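You operate a simulated robot arm through the tools that you are given. There is no shell and no other tool.

The job below is to be done with a simulated robot arm. You get a single attempt, and the scene is never put back.

Task
Lock the turntable, sponge the soil off it and stand the white bowl there.
Fine: pink sponge, back where it lay. What is to be rubbed or washed off counts as gone when no trace of it is left.

The check looks at the end state, three seconds after you hand in, the way a careful person would. Anything else that was tipped, shoved, dropped, spilled or broken makes it a failure.

Robot
A 6-joint arm with a two-finger gripper, fixed in place. Base frame: the origin is on the floor under the middle of its stand, x ahead of it, y to its left, z up; the work surface is at about z = 80. Lengths are in cm, angles in rad, forces in N, time in s.
It reaches about 163.7 cm from its shoulder. Its first joint turns from -2.897 to 2.897 rad. Payload 3.43 kg.
The tool frame sits at the grasp point between the pads (the TCP): z along the fingers, y along the line on which they close. The tips reach 2 cm beyond it. The gripper opens to 19 cm; its body begins 24.8 cm behind the TCP.
Orientation is that of the tool frame in the base frame, as a unit quaternion [x, y, z, w]. With the fingers straight down and closing along the base's y, the tool's x points along the base's -x, its y along +y and its z along -z.

Tools
- The arm moves only by the tool drive_tool. Its argument "motion" is a list of rows, each an object of numbers (a shift or turn left out is 0, a gripper value left out holds the last): "wx", "wy", "wz": the turn, a rotation vector about the tool's x, y, z in units of 4 degrees (1.0 is 4 degrees); "dx", "dy", "dz": the shift along the tool's x, y, z in units of 25 mm (1.0 is 25 mm); "jaw": the gripper command, from -1 (shut) to 1 (fully open), values between in proportion. In form: [{"wx": .., "wy": .., "wz": .., "dx": .., "dy": .., "dz": .., "jaw": ..}, ...]. A call has 1 to 20 rows; each row shifts and turns the commanded pose from where the row before left it, along the tool's axes as they then stand. A call with a number of a shift or a turn outside -1 to 1 is refused whole. A row lasts 0.2 s, in which the tool goes at most 5 cm and 0.15 rad; a call with a longer step from one row to the next is refused whole, and so is a gripper value outside its range. A pose out of reach is approached as far as the arm can. The call stops where the force on the tool passes 40 N (or 10 N more than at its start, if that is more) or the arm is blocked; 0.2 s more then pass. Each finger travels about 4.5 cm/s and halts on what it meets, pressing with about 24 N; the grip force reading is that of the motor and also rises with nothing between the fingers. The clock runs only during rows and for 0.2 s after the last one: add rows that do not move to give the fingers time. It gives the time, the measured TCP pose, the force on the tool (base axes), the opening and the grip force at its end, in the units of the frame above (readings bear some noise), with the torque about the TCP (base axes, N m) and any sound that the robot's microphone picked up.
- Cameras (640 x 400 px; columns grow to the right, rows downward): "scene" is fixed at [21.8, 49.96, 158.67]; the picture's right is [-0.65, -0.76, 0.00], its down [-0.50, 0.42, -0.76] and it looks along [0.58, -0.49, -0.65] (base axes); focal length 336 px, centre (320, 200). "wrist" rides on the gripper at [7, -0.8, -28.8] in the tool frame; the picture's right is [0.12, 0.99, 0.00], its down [-0.96, 0.12, -0.25] and it looks along [-0.25, 0.03, 0.97] (tool axes); focal length 261 px, centre (320, 200). There is no depth. A picture from a camera that has moved, and an enlarged one, comes with that camera's place and axes in the base frame and with its lens.
- snapshot(camera): a new picture of that camera. It takes no simulated time.
- lift_body(by): slides the trunk up (or, below 0, down) by that many cm; the arm rides with it, the base frame stays. It gives what a move gives, with no picture.
- close_up(camera, box): a new picture of the part [left, top, right, bottom] of that camera's present view, enlarged. It takes no simulated time.
- hand_in(): hands the job in; it is judged then, once.

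Nothing tells you positions but the pictures and the camera data. Unless the task says otherwise, let go and move clear before handing in.

The tools are called by a JSON object that holds its "api" and its "payload". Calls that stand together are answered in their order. drive_tool: Moves the arm, as the interface text tells. Its arguments: {"type":"object","properties":{"motion":{"type":"array","items":{"type":"object","properties":{"wx":{"type":"number"},"wy":{"type":"number"},"wz":{"type":"number"},"dx":{"type":"number"},"dy":{"type":"number"},"dz":{"type":"number"},"jaw":{"type":"number"}}}}},"required":["motion"]} The other tools are called the same way: lift_body (by) moves the trunk up or down; snapshot (camera) takes a picture; close_up (camera, box) takes an enlarged picture of a part of a camera's view; hand_in () hands the job in.

At the start:

```text
t: 0.0
ee_pos: [68.14, -23.17, 122.88]
orientation: [0.0, 1.0, 0.001, 0.0]
wrist_force: [0.8, 0.8, 1.2]
moment: [0.01, -0.03, 0.02]
opening: 19.03
finger_force: 0.0
trunk travel left (down, up): [-15.0, 9.0]
```

scene: 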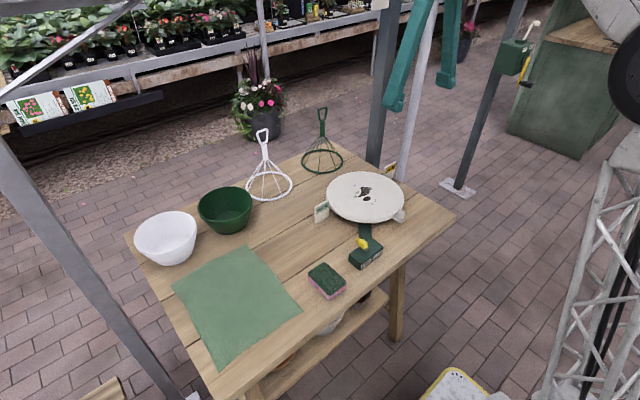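
wrist: 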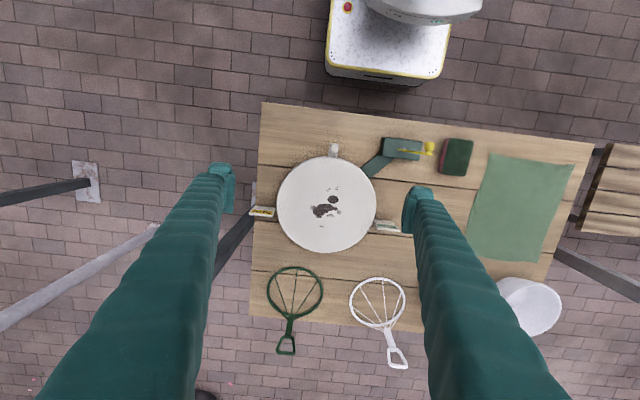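

I see a table with a white turntable carrying dark soil, a green box with a yellow lever beside it (likely the lock), a pink sponge with green scourer, a white bowl, a green bowl and two wire stands. I'll look closer before moving.

{"api": "close_up", "payload": {"camera": "scene", "box": [290, 150, 450, 310]}}

{"api": "close_up", "payload": {"camera": "wrist", "box": [240, 110, 500, 270]}}

{"api": "close_up", "payload": {"camera": "scene", "box": [110, 160, 270, 300]}}

```text
2.50 times, centred on (370, 230) of scene
camera zoom: at [21.8, 49.96, 158.67], right [-0.65, -0.76, 0.0], down [-0.5, 0.42, -0.76], along [0.58, -0.49, -0.65], focal length 839 px, centre (195, 125)
```

zoom: 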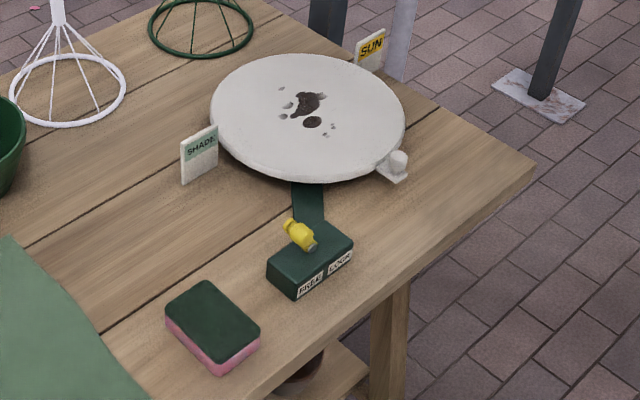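

```text
2.46 times, centred on (370, 190) of wrist
camera zoom: at [61.07, -23.98, 151.66], right [-0.12, 0.99, 0.0], down [0.96, 0.12, 0.25], along [0.25, 0.03, -0.97], focal length 642 px, centre (197, 225)
```

zoom: 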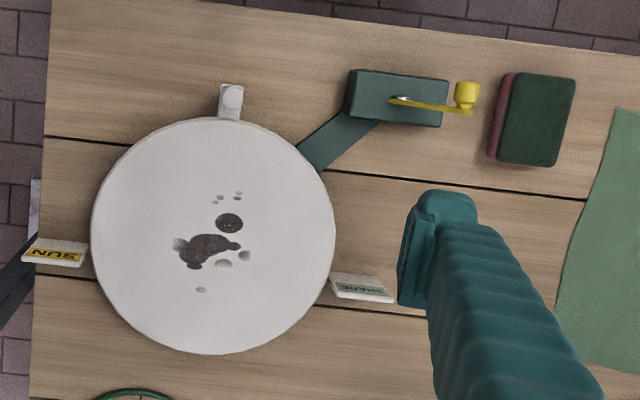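

```text
2.86 times, centred on (190, 230) of scene
camera zoom: at [21.8, 49.96, 158.67], right [-0.65, -0.76, 0.0], down [-0.5, 0.42, -0.76], along [0.58, -0.49, -0.65], focal length 959 px, centre (691, 114)
```

zoom: 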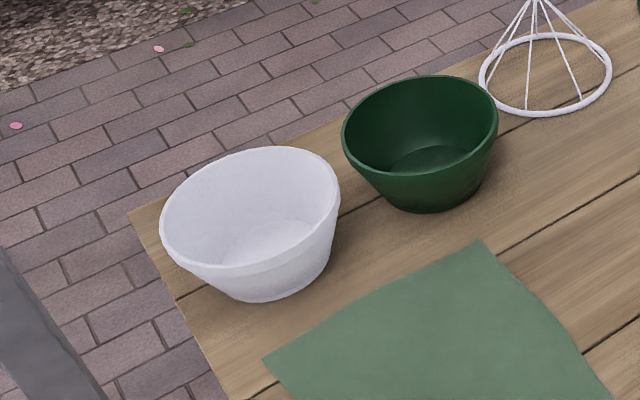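

The lock box has FREE and LOCK labels, and its yellow-knobbed lever leans toward FREE (+y). I take the knob to be near (61.5, 1.4, 90). I'll move above it for a closer look.

{"api": "drive_tool", "payload": {"motion": [{"dx": 0.246, "dy": 0.887, "dz": 0.595, "jaw": 1}, {"dx": 0.246, "dy": 0.887, "dz": 0.595}, {"dx": 0.246, "dy": 0.887, "dz": 0.595}, {"dx": 0.246, "dy": 0.887, "dz": 0.595}, {"dx": 0.246, "dy": 0.887, "dz": 0.595}, {"dx": 0.246, "dy": 0.887, "dz": 0.595}, {"dx": 0.246, "dy": 0.887, "dz": 0.595}, {"dx": 0.246, "dy": 0.887, "dz": 0.595}, {"dx": 0.246, "dy": 0.887, "dz": 0.595}, {"dx": 0.246, "dy": 0.887, "dz": 0.595}, {}]}}

{"api": "snapshot", "payload": {"camera": "wrist"}}

{"api": "snapshot", "payload": {"camera": "scene"}}

```text
t: 2.4
ee_pos: [62.15, -0.89, 108.03]
orientation: [0.0, 1.0, 0.0, -0.001]
wrist_force: [-0.5, 0.3, 0.1]
moment: [0.0, 0.01, -0.04]
opening: 18.99
finger_force: 0.1
trunk travel left (down, up): [-15.0, 9.0]
```

```text
taken
camera wrist: at [54.97, -1.74, 136.84], right [-0.12, 0.99, 0.0], down [0.96, 0.12, 0.25], along [0.25, 0.03, -0.97], focal length 261 px, centre (320, 200)
```

wrist: 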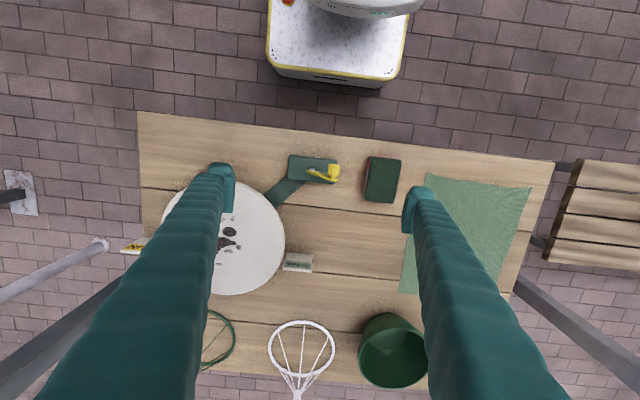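

```text
taken
```

scene: 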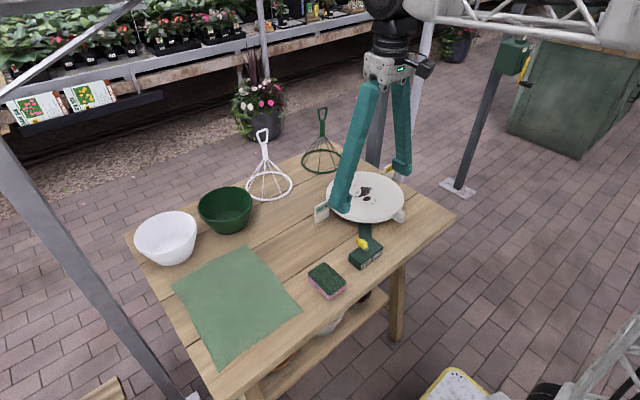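

{"api": "close_up", "payload": {"camera": "wrist", "box": [260, 130, 360, 220]}}

{"api": "close_up", "payload": {"camera": "wrist", "box": [130, 140, 430, 300]}}

{"api": "close_up", "payload": {"camera": "scene", "box": [330, 215, 400, 275]}}

{"api": "close_up", "payload": {"camera": "scene", "box": [295, 245, 365, 315]}}

```text
4.44 times, centred on (310, 175) of wrist
camera zoom: at [54.97, -1.74, 136.84], right [-0.12, 0.99, 0.0], down [0.96, 0.12, 0.25], along [0.25, 0.03, -0.97], focal length 1158 px, centre (364, 311)
```

zoom: 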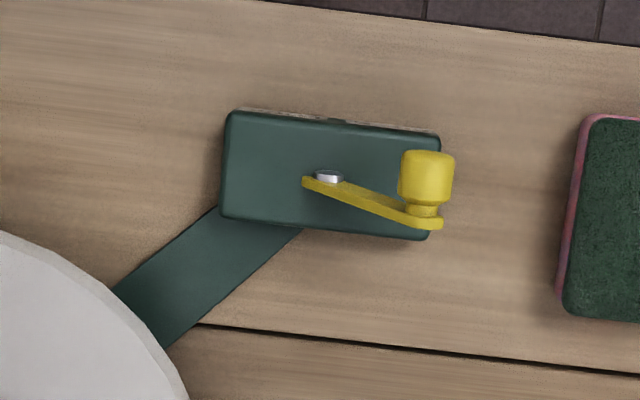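

```text
2.13 times, centred on (280, 220) of wrist
camera zoom: at [54.97, -1.74, 136.84], right [-0.12, 0.99, 0.0], down [0.96, 0.12, 0.25], along [0.25, 0.03, -0.97], focal length 556 px, centre (405, 157)
```

zoom: 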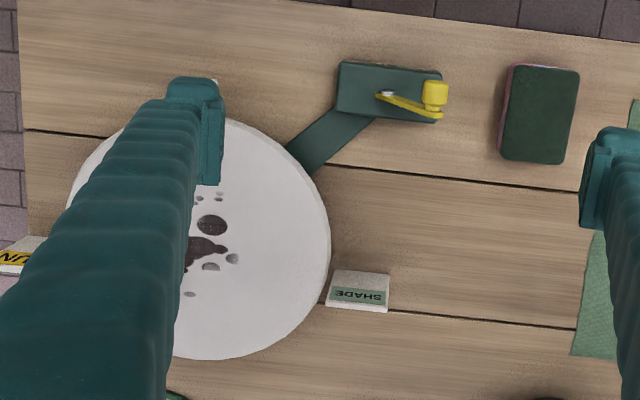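

```text
6.67 times, centred on (365, 245) of scene
camera zoom: at [21.8, 49.96, 158.67], right [-0.65, -0.76, 0.0], down [-0.5, 0.42, -0.76], along [0.58, -0.49, -0.65], focal length 2238 px, centre (20, -100)
```

zoom: 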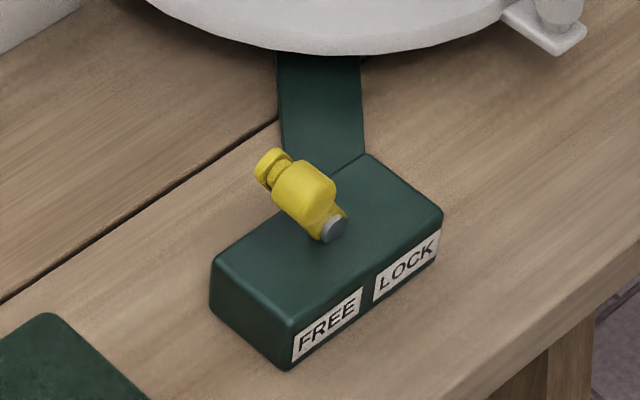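

```text
5.71 times, centred on (330, 280) of scene
camera zoom: at [21.8, 49.96, 158.67], right [-0.65, -0.76, 0.0], down [-0.5, 0.42, -0.76], along [0.58, -0.49, -0.65], focal length 1919 px, centre (263, -257)
```

zoom: 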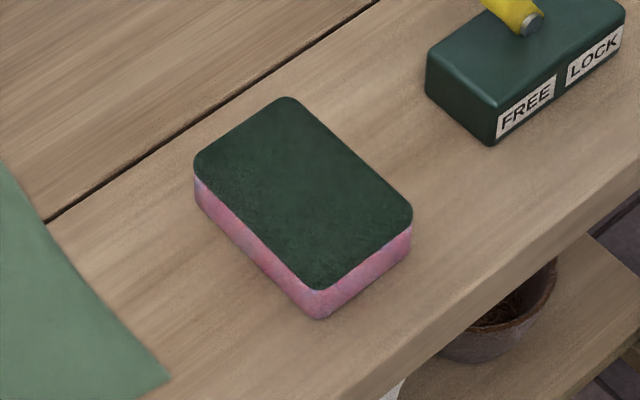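

The lever is a crank turning about an x-directed bolt at about (62.5, -2.5, 85), with its knob at about (61.3, 1.6, 90), tilted to FREE. I'll straddle the knob with partly closed fingers and swing it over toward -y, to LOCK. First I position above it and close the jaws to about 6 cm.

{"api": "drive_tool", "payload": {"motion": [{"dx": 0.27, "dy": 0.5, "dz": 0.5, "jaw": -0.37}, {"dx": 0.27, "dy": 0.5, "dz": 0.7}, {"dz": 0.7}, {"dz": 0.5}, {}, {}, {}, {}, {}, {}]}}

{"api": "snapshot", "payload": {"camera": "wrist"}}

{"api": "close_up", "payload": {"camera": "scene", "box": [310, 190, 420, 290]}}

```text
t: 4.6
ee_pos: [60.61, 1.66, 101.84]
orientation: [0.0, 1.0, 0.0, 0.0]
wrist_force: [0.4, 0.1, -0.6]
moment: [0.0, 0.01, 0.02]
opening: 5.97
finger_force: 0.2
trunk travel left (down, up): [-15.0, 9.0]
```

```text
taken
camera wrist: at [53.58, 0.79, 130.76], right [-0.12, 0.99, 0.0], down [0.96, 0.12, 0.25], along [0.25, 0.03, -0.97], focal length 261 px, centre (320, 200)
```

wrist: 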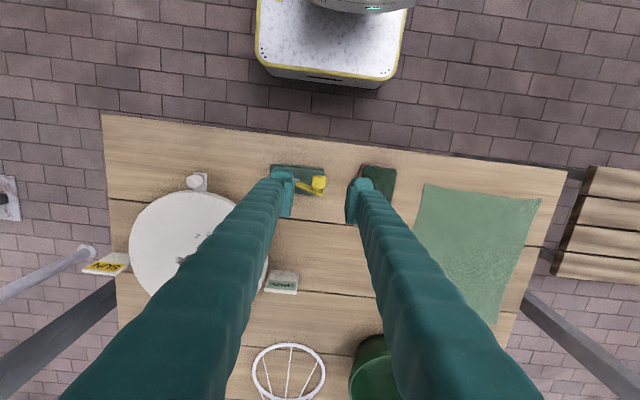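

```text
4.00 times, centred on (365, 240) of scene
camera zoom: at [21.8, 49.96, 158.67], right [-0.65, -0.76, 0.0], down [-0.5, 0.42, -0.76], along [0.58, -0.49, -0.65], focal length 1343 px, centre (140, 40)
```

zoom: 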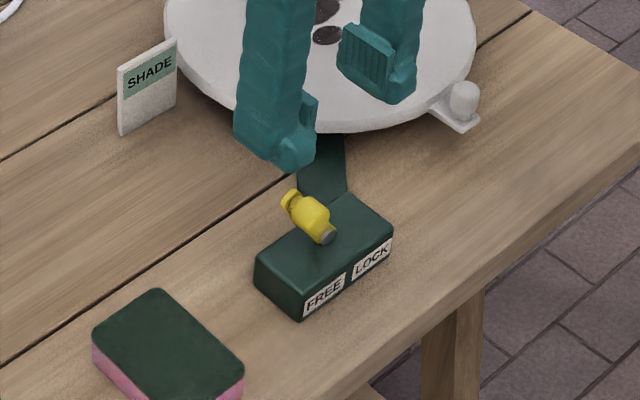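

The jaws are about 6 cm open and centred above the knob. I'll descend until the tips are beside the knob, then sweep slowly toward -y.

{"api": "drive_tool", "payload": {"motion": [{"dz": 0.7}, {"dz": 0.7}, {"dz": 0.7}, {"dz": 0.7}, {"dz": 0.7}, {"dz": 0.7}, {"dz": 0.14}, {}]}}

{"api": "close_up", "payload": {"camera": "scene", "box": [310, 190, 420, 290]}}

{"api": "close_up", "payload": {"camera": "wrist", "box": [240, 130, 400, 240]}}

```text
t: 6.4
ee_pos: [60.63, 1.55, 90.96]
orientation: [0.0, 1.0, 0.0, 0.0]
wrist_force: [-1.1, -0.5, 0.2]
moment: [0.03, 0.01, -0.01]
opening: 5.96
finger_force: 0.0
trunk travel left (down, up): [-15.0, 9.0]
```

```text
4.00 times, centred on (365, 240) of scene
camera zoom: at [21.8, 49.96, 158.67], right [-0.65, -0.76, 0.0], down [-0.5, 0.42, -0.76], along [0.58, -0.49, -0.65], focal length 1343 px, centre (140, 40)
```

zoom: 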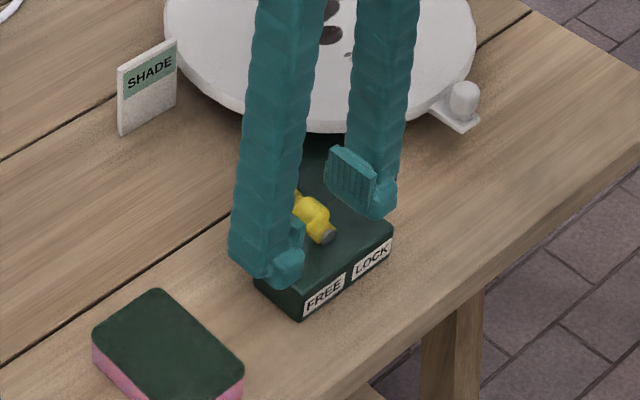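

```text
3.64 times, centred on (320, 185) of wrist
camera zoom: at [53.5, 0.68, 119.86], right [-0.12, 0.99, 0.0], down [0.96, 0.12, 0.25], along [0.25, 0.03, -0.97], focal length 948 px, centre (320, 254)
```

zoom: 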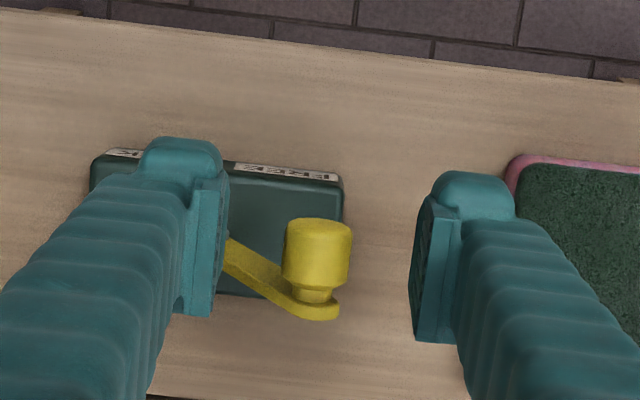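

The knob sits neatly between the fingers. I'll sweep toward -y in small steps so the +y finger carries it over to LOCK.

{"api": "drive_tool", "payload": {"motion": [{"dy": -0.3}, {"dy": -0.3}, {"dy": -0.3}, {"dy": -0.3}, {"dy": -0.3}, {"dy": -0.3}, {"dy": -0.3}, {"dy": -0.3}, {"dy": -0.3}]}}

{"api": "close_up", "payload": {"camera": "wrist", "box": [240, 130, 400, 240]}}

{"api": "close_up", "payload": {"camera": "scene", "box": [310, 190, 420, 290]}}

```text
t: 8.4
ee_pos: [60.63, -5.32, 91.09]
orientation: [0.0, 1.0, 0.0, 0.0]
wrist_force: [0.1, 0.6, 0.1]
moment: [-0.04, 0.01, 0.02]
opening: 5.98
finger_force: 0.1
trunk travel left (down, up): [-15.0, 9.0]
```

```text
3.64 times, centred on (320, 185) of wrist
camera zoom: at [53.54, -6.08, 119.91], right [-0.12, 0.99, 0.0], down [0.96, 0.12, 0.25], along [0.25, 0.03, -0.97], focal length 948 px, centre (320, 254)
```

zoom: 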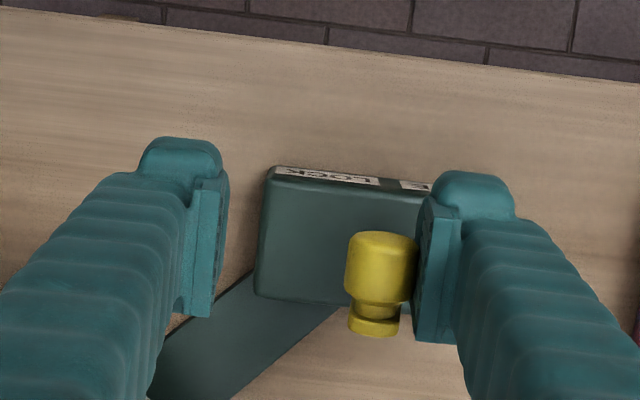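

```text
4.00 times, centred on (365, 240) of scene
camera zoom: at [21.8, 49.96, 158.67], right [-0.65, -0.76, 0.0], down [-0.5, 0.42, -0.76], along [0.58, -0.49, -0.65], focal length 1343 px, centre (140, 40)
```

zoom: 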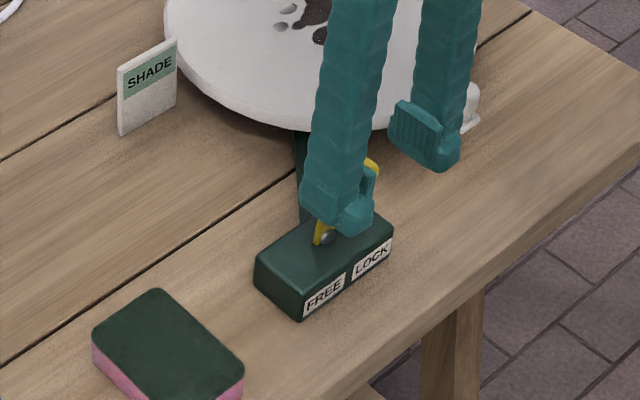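

The lever is moving with little force and has just passed vertical. I continue toward LOCK until it stops.

{"api": "drive_tool", "payload": {"motion": [{"dy": -0.3}, {"dy": -0.3}, {"dy": -0.3}, {"dy": -0.25}, {"dy": -0.2}]}}

{"api": "close_up", "payload": {"camera": "wrist", "box": [240, 130, 400, 240]}}

{"api": "close_up", "payload": {"camera": "scene", "box": [310, 190, 420, 290]}}

```text
t: 9.6
ee_pos: [60.73, -8.59, 91.05]
orientation: [0.0, 1.0, 0.001, 0.001]
wrist_force: [1.0, 4.6, -0.2]
moment: [0.03, 0.03, 0.06]
opening: 6.23
finger_force: 2.3
trunk travel left (down, up): [-15.0, 9.0]
```

```text
3.64 times, centred on (320, 185) of wrist
camera zoom: at [53.55, -9.38, 119.91], right [-0.12, 0.99, 0.0], down [0.96, 0.12, 0.25], along [0.25, 0.03, -0.97], focal length 948 px, centre (320, 254)
```

zoom: 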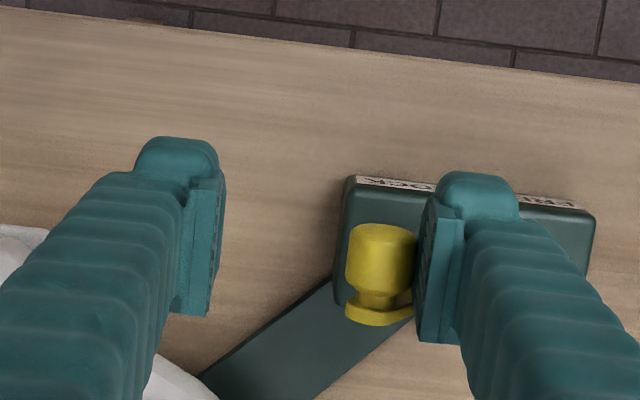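

```text
4.00 times, centred on (365, 240) of scene
camera zoom: at [21.8, 49.96, 158.67], right [-0.65, -0.76, 0.0], down [-0.5, 0.42, -0.76], along [0.58, -0.49, -0.65], focal length 1343 px, centre (140, 40)
```

zoom: 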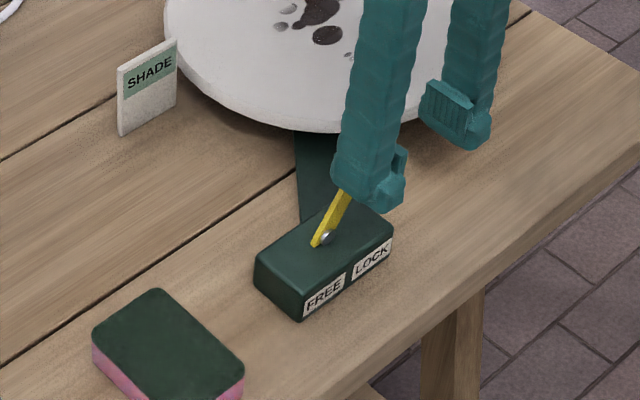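

Resistance appeared, and the knob is at about y = -6.6, which mirrors the start, so this looks like the end stop. I'll give a small extra push to confirm.

{"api": "drive_tool", "payload": {"motion": [{"dy": -0.12}, {"dy": -0.12}, {"dy": -0.1}, {}]}}

{"api": "close_up", "payload": {"camera": "wrist", "box": [240, 130, 400, 240]}}

```text
t: 10.6
ee_pos: [60.58, -9.38, 91.19]
orientation: [0.0, 1.0, -0.001, 0.001]
wrist_force: [1.9, 28.2, -8.0]
moment: [-0.08, 0.09, 0.12]
opening: 7.62
finger_force: 14.4
trunk travel left (down, up): [-15.0, 9.0]
```

```text
3.64 times, centred on (320, 185) of wrist
camera zoom: at [53.54, -10.19, 119.94], right [-0.12, 0.99, 0.0], down [0.96, 0.12, 0.25], along [0.25, 0.03, -0.97], focal length 948 px, centre (320, 254)
```

zoom: 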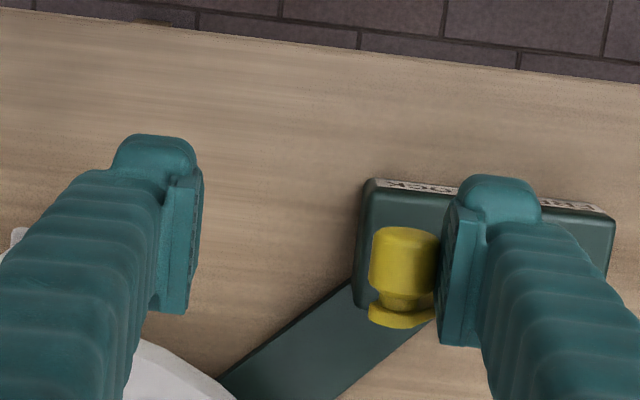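

The lever is hard against its stop at LOCK (28 N). I'll back off to unload it, rise, and check the lever stays put.

{"api": "drive_tool", "payload": {"motion": [{"dy": 0.3}, {"dy": 0.3}, {"dy": 0.2}, {"dz": -0.8}, {"dz": -1}, {"dz": -1}, {"dz": -1}, {"dz": -1}, {"dz": -1}, {}]}}

{"api": "close_up", "payload": {"camera": "scene", "box": [310, 190, 420, 290]}}

{"api": "snapshot", "payload": {"camera": "wrist"}}

```text
t: 12.8
ee_pos: [60.59, -7.41, 105.71]
orientation: [0.001, 1.0, 0.0, 0.001]
wrist_force: [-0.2, -0.2, 0.3]
moment: [0.01, 0.0, 0.0]
opening: 5.96
finger_force: 0.1
trunk travel left (down, up): [-15.0, 9.0]
```

```text
4.00 times, centred on (365, 240) of scene
camera zoom: at [21.8, 49.96, 158.67], right [-0.65, -0.76, 0.0], down [-0.5, 0.42, -0.76], along [0.58, -0.49, -0.65], focal length 1343 px, centre (140, 40)
```

zoom: 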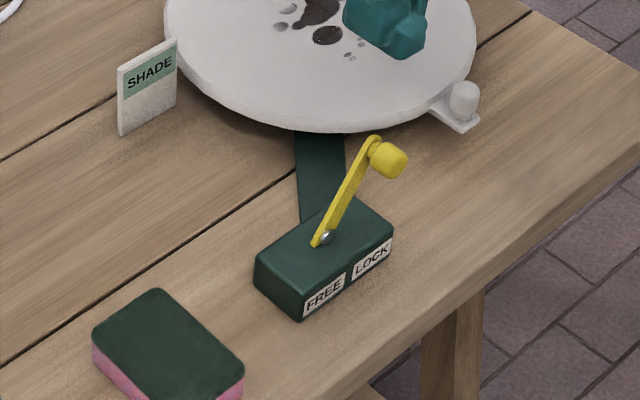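

```text
taken
camera wrist: at [53.52, -8.37, 134.51], right [-0.12, 0.99, 0.0], down [0.96, 0.12, 0.25], along [0.25, 0.03, -0.97], focal length 261 px, centre (320, 200)
```

wrist: 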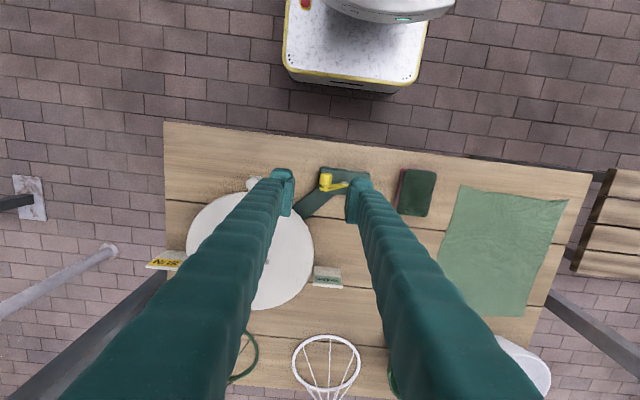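

The lever now points to LOCK and stays there. Next is the sponge, which I take to be centred near (62.9, 12.5) with its long side along x. I'll hover above it with the jaws at about 9.5 cm.

{"api": "drive_tool", "payload": {"motion": [{"dx": -0.1, "dy": 0.88, "jaw": 0}, {"dx": -0.1, "dy": 0.88}, {"dx": -0.1, "dy": 0.88}, {"dx": -0.1, "dy": 0.88}, {"dx": -0.1, "dy": 0.88}, {"dx": -0.1, "dy": 0.89, "dz": 0.3}, {"dx": -0.1, "dy": 0.89, "dz": 0.3}, {"dx": -0.11, "dy": 0.89, "dz": 0.4}, {"dx": -0.11, "dy": 0.89, "dz": 0.4}, {}]}}

{"api": "close_up", "payload": {"camera": "wrist", "box": [240, 130, 400, 260]}}

{"api": "close_up", "payload": {"camera": "scene", "box": [280, 200, 380, 310]}}

```text
t: 15.0
ee_pos: [62.88, 12.51, 102.22]
orientation: [0.0, 1.0, 0.001, -0.001]
wrist_force: [-0.5, 0.1, 0.4]
moment: [0.01, 0.01, 0.0]
opening: 9.5
finger_force: 0.1
trunk travel left (down, up): [-15.0, 9.0]
```

```text
3.08 times, centred on (320, 195) of wrist
camera zoom: at [55.76, 11.68, 130.93], right [-0.12, 0.99, 0.0], down [0.96, 0.12, 0.25], along [0.25, 0.03, -0.97], focal length 802 px, centre (320, 215)
```

zoom: 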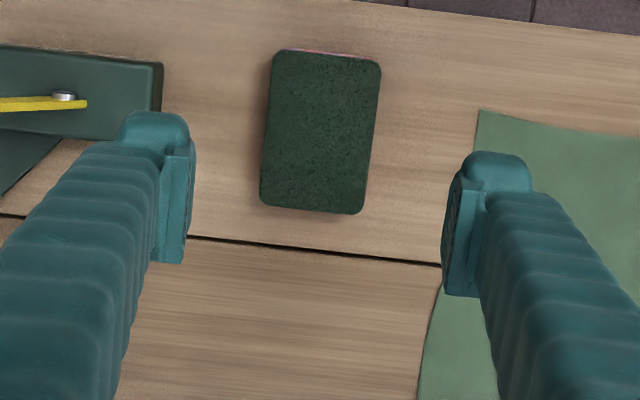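

```text
3.64 times, centred on (330, 255) of scene
camera zoom: at [21.8, 49.96, 158.67], right [-0.65, -0.76, 0.0], down [-0.5, 0.42, -0.76], along [0.58, -0.49, -0.65], focal length 1221 px, centre (284, 0)
```

zoom: 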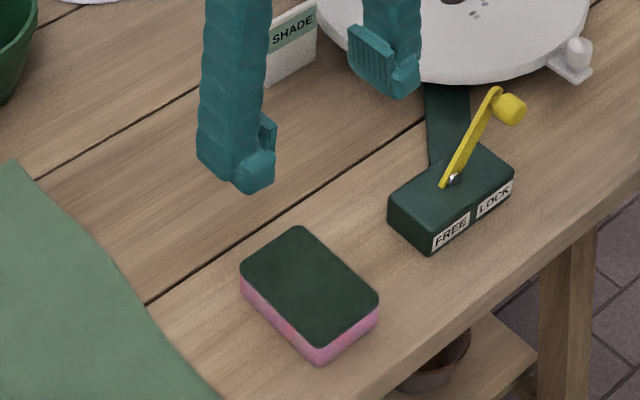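

The sponge is axis-aligned: centre about (63.1, 12.5), x 58.5–67.8, y 9.35–15.6, about 3 cm tall. I'll descend around it and grip along y with the tips about 1 cm above the table.

{"api": "drive_tool", "payload": {"motion": [{"dx": -0.09, "dz": 0.9}, {"dz": 0.9}, {"dz": 0.9}, {"dz": 0.9}, {"dz": 0.9}, {"dz": 0.9}, {"dz": 0.7}, {"dz": 0.6}, {"dz": 0.5}, {"dz": 0.25}, {"dz": 0.15}, {}]}}

{"api": "close_up", "payload": {"camera": "wrist", "box": [240, 130, 400, 260]}}

{"api": "close_up", "payload": {"camera": "scene", "box": [280, 200, 380, 310]}}

```text
t: 17.6
ee_pos: [63.03, 12.42, 83.14]
orientation: [0.0, 1.0, 0.0, 0.0]
wrist_force: [-0.6, 0.5, 0.0]
moment: [0.03, -0.01, 0.0]
opening: 9.51
finger_force: 0.1
trunk travel left (down, up): [-15.0, 9.0]
```

```text
3.08 times, centred on (320, 195) of wrist
camera zoom: at [55.94, 11.63, 111.94], right [-0.12, 0.99, 0.0], down [0.96, 0.12, 0.25], along [0.25, 0.03, -0.97], focal length 802 px, centre (320, 215)
```

zoom: 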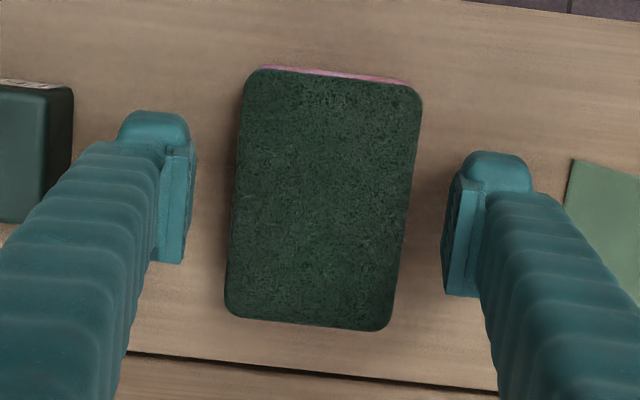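

```text
3.64 times, centred on (330, 255) of scene
camera zoom: at [21.8, 49.96, 158.67], right [-0.65, -0.76, 0.0], down [-0.5, 0.42, -0.76], along [0.58, -0.49, -0.65], focal length 1221 px, centre (284, 0)
```

zoom: 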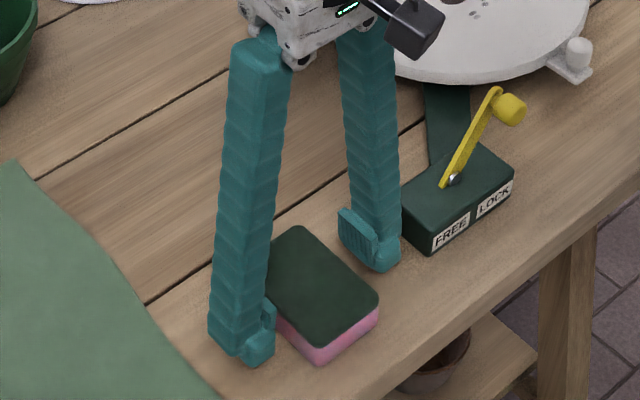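

The sponge is centred between the pads. I'll close on it.

{"api": "drive_tool", "payload": {"motion": [{"jaw": -0.5}, {}, {}, {}, {}, {}]}}

{"api": "close_up", "payload": {"camera": "wrist", "box": [240, 130, 400, 260]}}

```text
t: 19.0
ee_pos: [63.12, 12.54, 83.21]
orientation: [0.0, 1.0, -0.001, 0.0]
wrist_force: [0.3, 0.5, -0.3]
moment: [0.0, -0.01, 0.0]
opening: 6.23
finger_force: 24.0
trunk travel left (down, up): [-15.0, 9.0]
```

```text
3.08 times, centred on (320, 195) of wrist
camera zoom: at [55.95, 11.63, 111.94], right [-0.12, 0.99, 0.0], down [0.96, 0.12, 0.25], along [0.25, 0.03, -0.97], focal length 802 px, centre (320, 215)
```

zoom: 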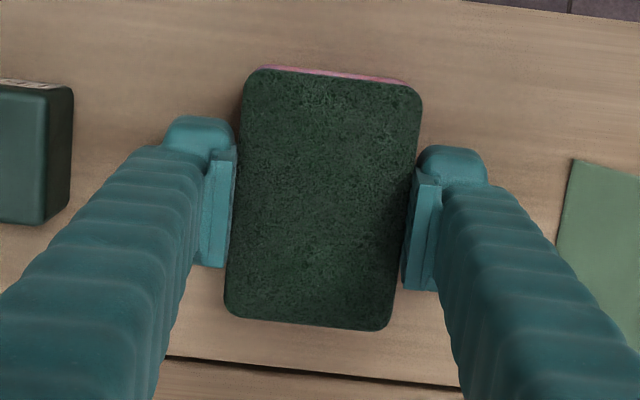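

The sponge is gripped (6.23 cm, 24 N). I'll lift it clear and look at the soil before wiping.

{"api": "drive_tool", "payload": {"motion": [{"dz": -0.3}, {"dz": -0.6}, {"dz": -0.9}, {"dz": -1}, {"dz": -1}, {"dz": -1}, {"dz": -1}, {"dz": -1}, {}]}}

{"api": "close_up", "payload": {"camera": "scene", "box": [300, 150, 420, 240]}}

{"api": "snapshot", "payload": {"camera": "wrist"}}

{"api": "snapshot", "payload": {"camera": "scene"}}

```text
t: 21.0
ee_pos: [62.93, 12.58, 100.09]
orientation: [0.0, 1.0, 0.0, -0.001]
wrist_force: [-0.9, 0.2, 0.1]
moment: [-0.01, -0.01, 0.0]
opening: 6.19
finger_force: 23.9
trunk travel left (down, up): [-15.0, 9.0]
```

```text
4.44 times, centred on (360, 195) of scene
camera zoom: at [21.8, 49.96, 158.67], right [-0.65, -0.76, 0.0], down [-0.5, 0.42, -0.76], along [0.58, -0.49, -0.65], focal length 1492 px, centre (142, 222)
```

zoom: 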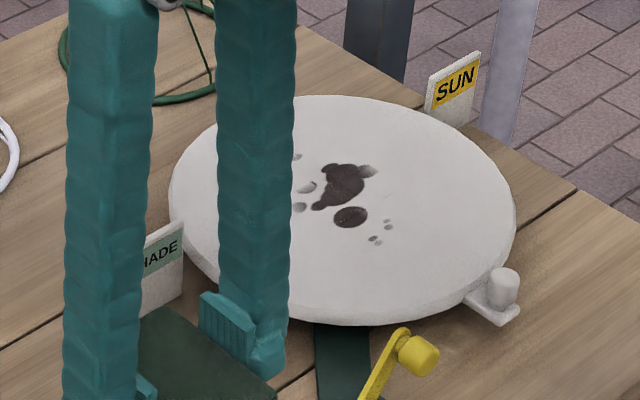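

```text
taken
camera wrist: at [55.77, 11.65, 128.97], right [-0.12, 0.99, 0.0], down [0.96, 0.12, 0.25], along [0.25, 0.03, -0.97], focal length 261 px, centre (320, 200)
```

wrist: 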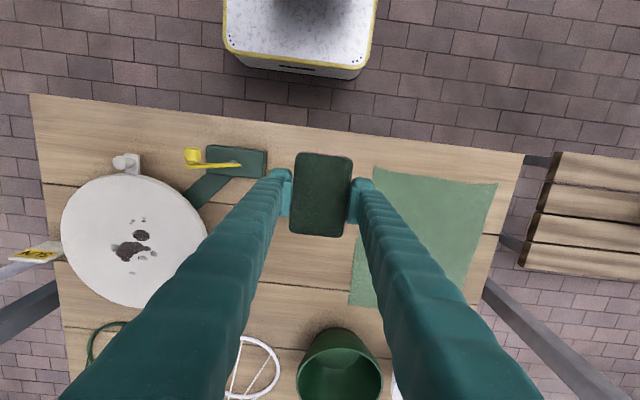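

```text
taken
```

scene: 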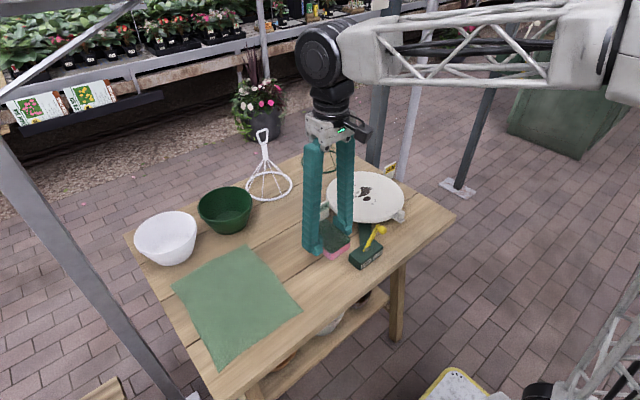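

The soil spans roughly x 74–86.5, y -24.5 to -15.5 on the disc, which is centred near (79.2, -20) with its top at about z 84.7. I'll carry the sponge there at a safe height.

{"api": "drive_tool", "payload": {"motion": [{"dx": -0.459, "dy": -0.931}, {"dx": -0.459, "dy": -0.931}, {"dx": -0.459, "dy": -0.931}, {"dx": -0.459, "dy": -0.931}, {"dx": -0.459, "dy": -0.931}, {"dx": -0.459, "dy": -0.931}, {"dx": -0.459, "dy": -0.931}, {"dx": -0.459, "dy": -0.931}, {"dx": -0.459, "dy": -0.931}, {"dx": -0.459, "dy": -0.931}, {"dx": -0.459, "dy": -0.931}, {"dx": -0.459, "dy": -0.931}, {"dx": -0.459, "dy": -0.931}, {"dx": -0.459, "dy": -0.931}, {"dz": 0.8}, {"dz": 0.8}, {"dz": 0.8}, {"dz": 0.8}, {"dz": 0.6}, {}]}}

{"api": "close_up", "payload": {"camera": "scene", "box": [300, 140, 420, 240]}}

{"api": "snapshot", "payload": {"camera": "wrist"}}

```text
t: 25.2
ee_pos: [79.28, -20.18, 90.75]
orientation: [0.0, 1.0, 0.001, 0.0]
wrist_force: [0.1, -0.6, -0.3]
moment: [-0.02, 0.01, 0.02]
opening: 6.19
finger_force: 24.2
trunk travel left (down, up): [-15.0, 9.0]
```

```text
4.00 times, centred on (360, 190) of scene
camera zoom: at [21.8, 49.96, 158.67], right [-0.65, -0.76, 0.0], down [-0.5, 0.42, -0.76], along [0.58, -0.49, -0.65], focal length 1343 px, centre (160, 240)
```

zoom: 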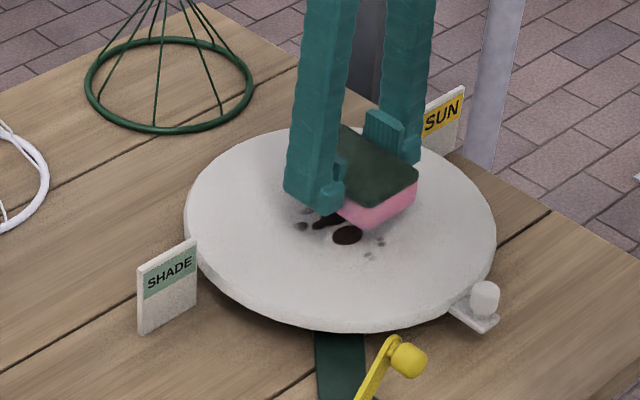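

```text
taken
camera wrist: at [72.13, -21.05, 119.5], right [-0.12, 0.99, 0.0], down [0.96, 0.12, 0.25], along [0.25, 0.03, -0.97], focal length 261 px, centre (320, 200)
```

wrist: 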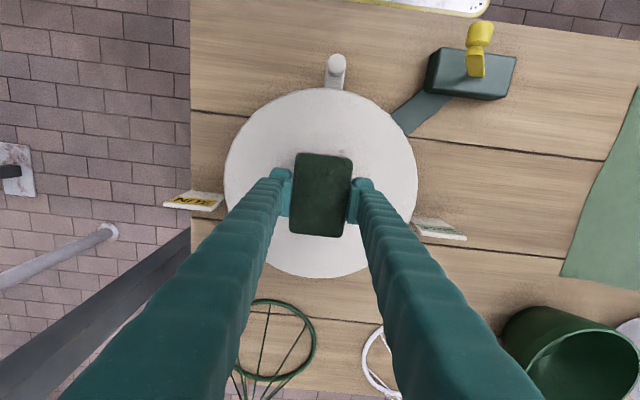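

The sponge hovers over the soil with its centre near the disc's middle. I'll lower slowly until contact force appears.

{"api": "drive_tool", "payload": {"motion": [{"dz": 0.3}, {"dz": 0.3}, {"dz": 0.2}, {"dz": 0.1}, {"dz": 0.08}, {}]}}

```text
t: 26.6
ee_pos: [79.33, -19.98, 88.22]
orientation: [0.0, 1.0, 0.0, 0.0]
wrist_force: [0.6, 0.3, 0.8]
moment: [0.01, -0.03, -0.02]
opening: 6.19
finger_force: 24.1
trunk travel left (down, up): [-15.0, 9.0]
```

{"api": "drive_tool", "payload": {"motion": [{"dz": 0.06}, {"dz": 0.06}, {}]}}

```text
t: 27.4
ee_pos: [79.28, -20.04, 87.9]
orientation: [0.0, 1.0, 0.0, 0.0]
wrist_force: [-0.6, -0.8, 0.8]
moment: [0.0, -0.02, 0.0]
opening: 6.2
finger_force: 23.9
trunk travel left (down, up): [-15.0, 9.0]
```

Still no clear contact, so I continue down in 1.5 mm steps.

{"api": "drive_tool", "payload": {"motion": [{"dz": 0.06}, {}]}}

{"api": "drive_tool", "payload": {"motion": [{"dz": 0.06}, {}]}}

{"api": "close_up", "payload": {"camera": "scene", "box": [320, 160, 400, 230]}}

```text
t: 28.0
ee_pos: [79.25, -20.16, 87.73]
orientation: [0.0, 1.0, 0.001, 0.0]
wrist_force: [-0.1, -0.4, -0.5]
moment: [0.01, -0.03, -0.03]
opening: 6.2
finger_force: 24.0
trunk travel left (down, up): [-15.0, 9.0]
```

```text
t: 28.6
ee_pos: [79.34, -20.02, 87.6]
orientation: [0.0, 1.0, -0.001, 0.0]
wrist_force: [0.0, -0.3, 2.6]
moment: [0.01, 0.03, -0.01]
opening: 6.18
finger_force: 23.7
trunk travel left (down, up): [-15.0, 9.0]
```

```text
5.71 times, centred on (360, 195) of scene
camera zoom: at [21.8, 49.96, 158.67], right [-0.65, -0.76, 0.0], down [-0.5, 0.42, -0.76], along [0.58, -0.49, -0.65], focal length 1919 px, centre (91, 229)
```

zoom: 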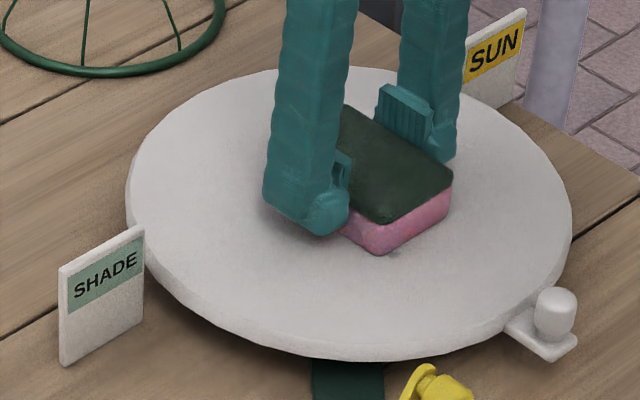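

Contact is beginning at about z = 87.6 (2.6 N). I'll press a little more.

{"api": "drive_tool", "payload": {"motion": [{"dz": 0.05}, {}]}}

```text
t: 29.2
ee_pos: [79.27, -20.02, 87.54]
orientation: [0.0, 1.0, 0.0, 0.001]
wrist_force: [0.7, 1.1, 15.6]
moment: [0.05, 0.02, -0.03]
opening: 6.19
finger_force: 23.8
trunk travel left (down, up): [-15.0, 9.0]
```

15.6 N is more than needed. I'll ease off slightly and start rubbing gently toward -x.

{"api": "drive_tool", "payload": {"motion": [{"dz": -0.025}, {"dx": 0.2}, {"dx": 0.25}, {"dx": 0.25}, {"dx": 0.25}, {"dx": 0.25}, {"dx": 0.25}]}}

{"api": "close_up", "payload": {"camera": "scene", "box": [320, 160, 400, 230]}}

{"api": "close_up", "payload": {"camera": "wrist", "box": [200, 80, 440, 300]}}

```text
t: 30.8
ee_pos: [75.46, -20.09, 87.51]
orientation: [0.0, 1.0, 0.0, 0.0]
wrist_force: [7.3, 1.7, 17.7]
moment: [0.02, -0.03, 0.03]
opening: 6.22
finger_force: 24.1
trunk travel left (down, up): [-15.0, 9.0]
```

```text
5.71 times, centred on (360, 195) of scene
camera zoom: at [21.8, 49.96, 158.67], right [-0.65, -0.76, 0.0], down [-0.5, 0.42, -0.76], along [0.58, -0.49, -0.65], focal length 1919 px, centre (91, 229)
```

zoom: 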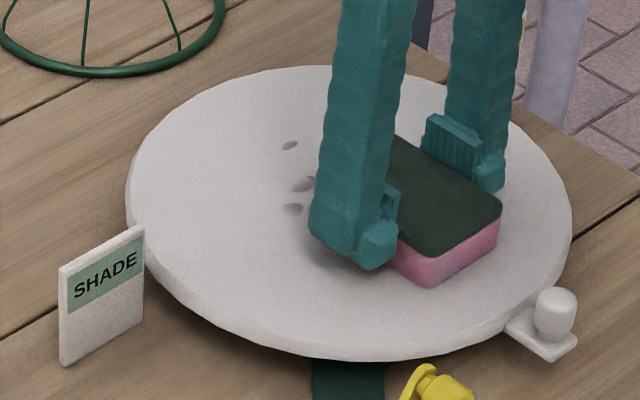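

```text
1.82 times, centred on (320, 190) of wrist
camera zoom: at [68.43, -20.99, 116.34], right [-0.12, 0.99, 0.0], down [0.96, 0.12, 0.25], along [0.25, 0.03, -0.97], focal length 474 px, centre (320, 218)
```

zoom: 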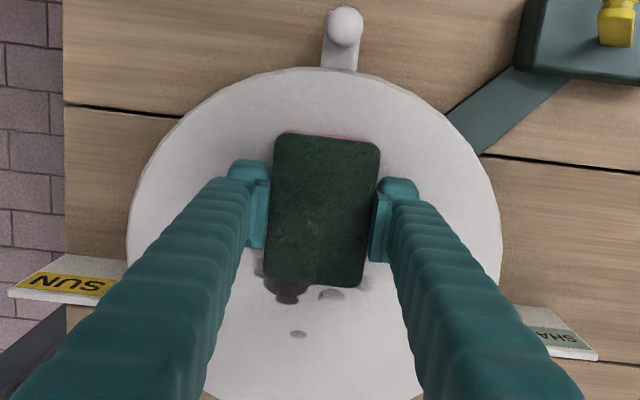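

The disc isn't turning, and friction is about 7 N. I'll rub forward (+x) across the whole soil band and back.

{"api": "drive_tool", "payload": {"motion": [{"dx": -0.2}, {"dx": -0.3}, {"dx": -0.3}, {"dx": -0.3}, {"dx": -0.3}, {"dx": -0.3}, {"dx": -0.3}, {"dx": -0.3}, {"dx": -0.3}, {"dx": -0.3}, {"dx": -0.3}, {"dx": -0.3}, {"dx": -0.3}]}}

{"api": "close_up", "payload": {"camera": "scene", "box": [320, 160, 400, 230]}}

{"api": "close_up", "payload": {"camera": "wrist", "box": [200, 80, 440, 300]}}

```text
t: 33.6
ee_pos: [85.1, -20.07, 87.56]
orientation: [0.0, 1.0, 0.0, 0.0]
wrist_force: [-0.6, -0.1, 0.7]
moment: [0.01, 0.04, 0.0]
opening: 6.18
finger_force: 24.0
trunk travel left (down, up): [-15.0, 9.0]
```

```text
5.71 times, centred on (360, 195) of scene
camera zoom: at [21.8, 49.96, 158.67], right [-0.65, -0.76, 0.0], down [-0.5, 0.42, -0.76], along [0.58, -0.49, -0.65], focal length 1919 px, centre (91, 229)
```

zoom: 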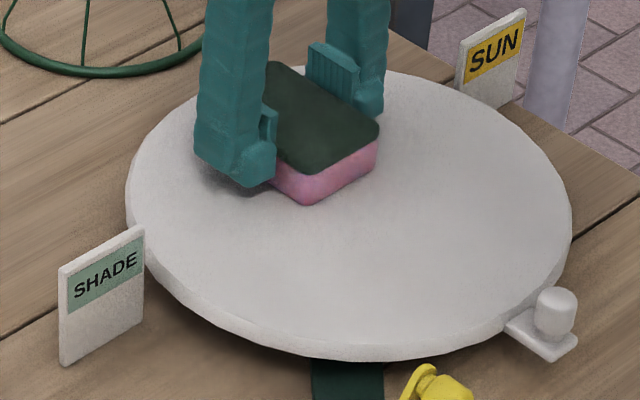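

```text
1.82 times, centred on (320, 190) of wrist
camera zoom: at [78.06, -20.94, 116.31], right [-0.12, 0.99, 0.0], down [0.96, 0.12, 0.25], along [0.25, 0.03, -0.97], focal length 474 px, centre (320, 218)
```

zoom: 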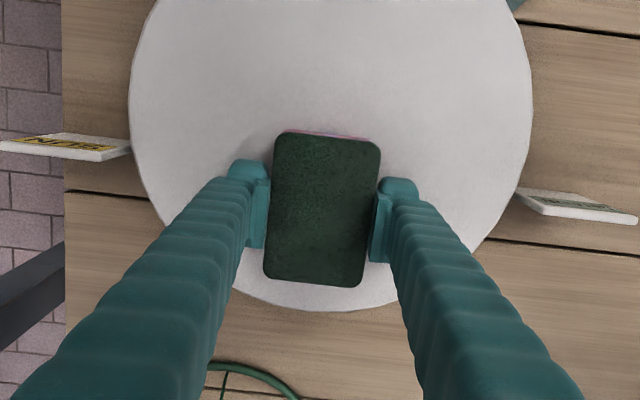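

The near side looks clean, but contact pressure has dropped to about zero here. I'll press a touch more and check the force.

{"api": "drive_tool", "payload": {"motion": [{"dz": 0.04}, {}]}}

```text
t: 34.2
ee_pos: [85.13, -20.12, 87.5]
orientation: [-0.001, 1.0, 0.0, 0.0]
wrist_force: [1.1, 0.5, 5.2]
moment: [0.0, -0.05, 0.0]
opening: 6.19
finger_force: 23.7
trunk travel left (down, up): [-15.0, 9.0]
```

Contact is back at 5 N. I'll add a hair more pressure, then rub back and cover the -y and +y sides in parallel passes.

{"api": "drive_tool", "payload": {"motion": [{"dz": 0.03}, {"dx": 0.3}, {"dx": 0.3}, {"dx": 0.3}, {"dx": 0.3}, {"dx": -0.3}, {"dx": -0.3}, {"dx": -0.3}, {"dy": -0.3}, {"dy": -0.4}, {"dy": -0.3}, {"dx": 0.3}, {"dx": 0.3}, {"dx": 0.3}, {"dx": 0.3}, {"dx": 0.3}]}}

{"api": "close_up", "payload": {"camera": "wrist", "box": [200, 80, 440, 300]}}

{"api": "close_up", "payload": {"camera": "scene", "box": [320, 160, 400, 230]}}

```text
t: 37.6
ee_pos: [80.56, -22.52, 87.32]
orientation: [-0.001, 1.0, -0.001, -0.001]
wrist_force: [9.8, 0.2, 20.2]
moment: [-0.09, -0.12, -0.05]
opening: 6.2
finger_force: 24.1
trunk travel left (down, up): [-15.0, 9.0]
```

```text
1.82 times, centred on (320, 190) of wrist
camera zoom: at [73.43, -23.44, 116.07], right [-0.12, 0.99, 0.0], down [0.96, 0.12, 0.25], along [0.24, 0.03, -0.97], focal length 474 px, centre (320, 218)
```

zoom: 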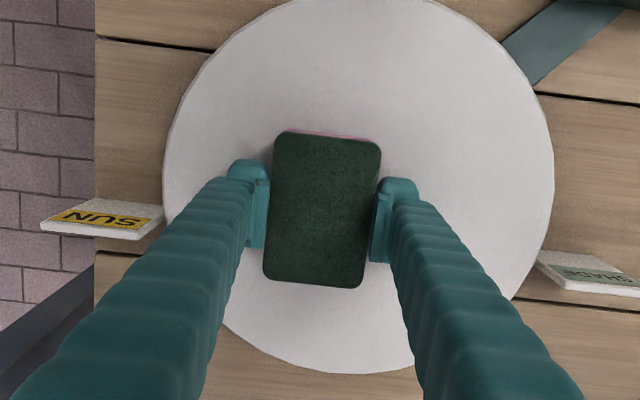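

```text
5.71 times, centred on (360, 195) of scene
camera zoom: at [21.8, 49.96, 158.67], right [-0.65, -0.76, 0.0], down [-0.5, 0.42, -0.76], along [0.58, -0.49, -0.65], focal length 1919 px, centre (91, 229)
```

zoom: 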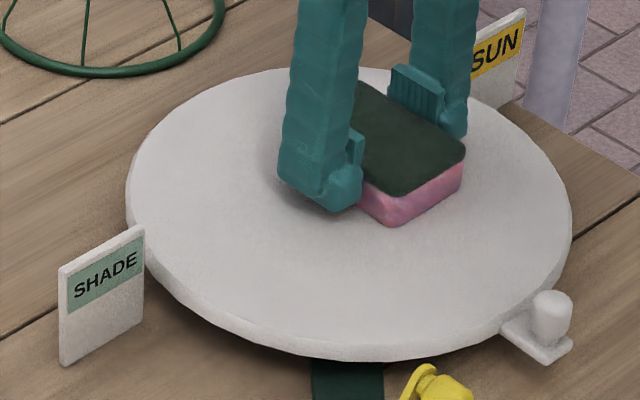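

Most of it looks clean. Pressure is a bit high (20 N), so I'll ease off and finish the -y pass, then do the +y side.

{"api": "drive_tool", "payload": {"motion": [{"dz": -0.04}, {"dx": 0.25}, {"dx": 0.3}, {"dx": 0.3}, {"dx": 0.3}, {"dx": 0.3}, {"dx": 0.3}, {"dy": 0.3}, {"dy": 0.4}, {"dy": 0.4}, {"dy": 0.4}, {"dy": 0.4}, {"dx": -0.3}, {"dx": -0.3}, {"dx": -0.3}]}}

{"api": "close_up", "payload": {"camera": "wrist", "box": [200, 80, 440, 300]}}

{"api": "close_up", "payload": {"camera": "scene", "box": [320, 160, 400, 230]}}

```text
t: 40.8
ee_pos: [78.51, -17.93, 87.49]
orientation: [0.0, 1.0, 0.0, 0.0]
wrist_force: [-0.2, -1.2, -0.1]
moment: [0.02, 0.01, 0.02]
opening: 6.2
finger_force: 24.1
trunk travel left (down, up): [-15.0, 9.0]
```

```text
1.82 times, centred on (320, 190) of wrist
camera zoom: at [71.45, -18.7, 116.26], right [-0.12, 0.99, 0.0], down [0.96, 0.12, 0.25], along [0.25, 0.03, -0.97], focal length 474 px, centre (320, 218)
```

zoom: 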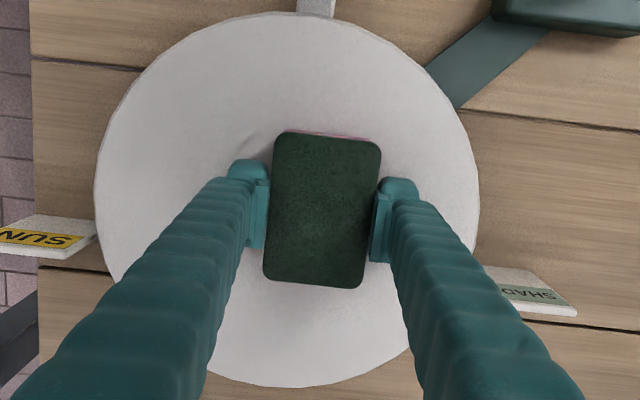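

```text
5.71 times, centred on (360, 195) of scene
camera zoom: at [21.8, 49.96, 158.67], right [-0.65, -0.76, 0.0], down [-0.5, 0.42, -0.76], along [0.58, -0.49, -0.65], focal length 1919 px, centre (91, 229)
```

zoom: 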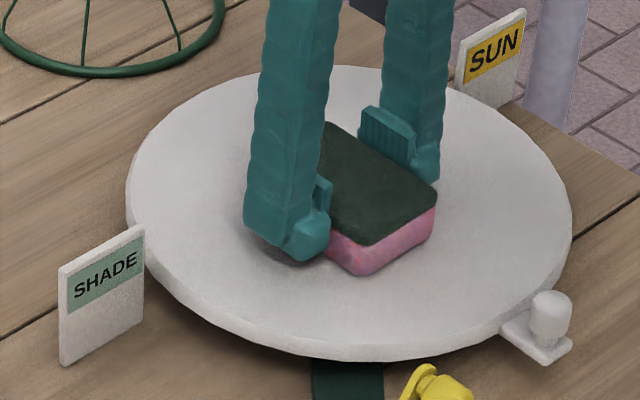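

Contact is lost after easing off. I'll press down again and sweep the +y band.

{"api": "drive_tool", "payload": {"motion": [{"dz": 0.05}, {}]}}

```text
t: 41.4
ee_pos: [78.51, -17.9, 87.26]
orientation: [0.0, 1.0, 0.0, -0.001]
wrist_force: [0.0, 0.7, -0.4]
moment: [0.03, 0.03, 0.02]
opening: 6.22
finger_force: 23.9
trunk travel left (down, up): [-15.0, 9.0]
```

{"api": "drive_tool", "payload": {"motion": [{"dz": 0.04}, {}]}}

{"api": "close_up", "payload": {"camera": "scene", "box": [330, 170, 390, 220]}}

```text
t: 42.0
ee_pos: [78.54, -17.84, 87.34]
orientation: [0.0, 1.0, 0.0, 0.0]
wrist_force: [2.4, -0.2, 8.3]
moment: [0.03, 0.13, -0.03]
opening: 6.25
finger_force: 24.5
trunk travel left (down, up): [-15.0, 9.0]
```

```text
8.00 times, centred on (360, 195) of scene
camera zoom: at [21.8, 49.96, 158.67], right [-0.65, -0.76, 0.0], down [-0.5, 0.42, -0.76], along [0.58, -0.49, -0.65], focal length 2686 px, centre (0, 240)
```

zoom: 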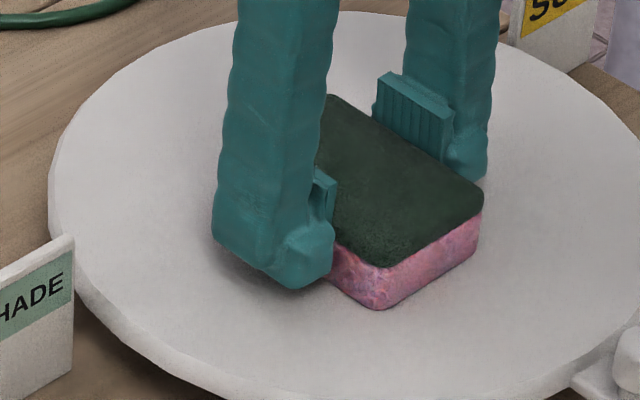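

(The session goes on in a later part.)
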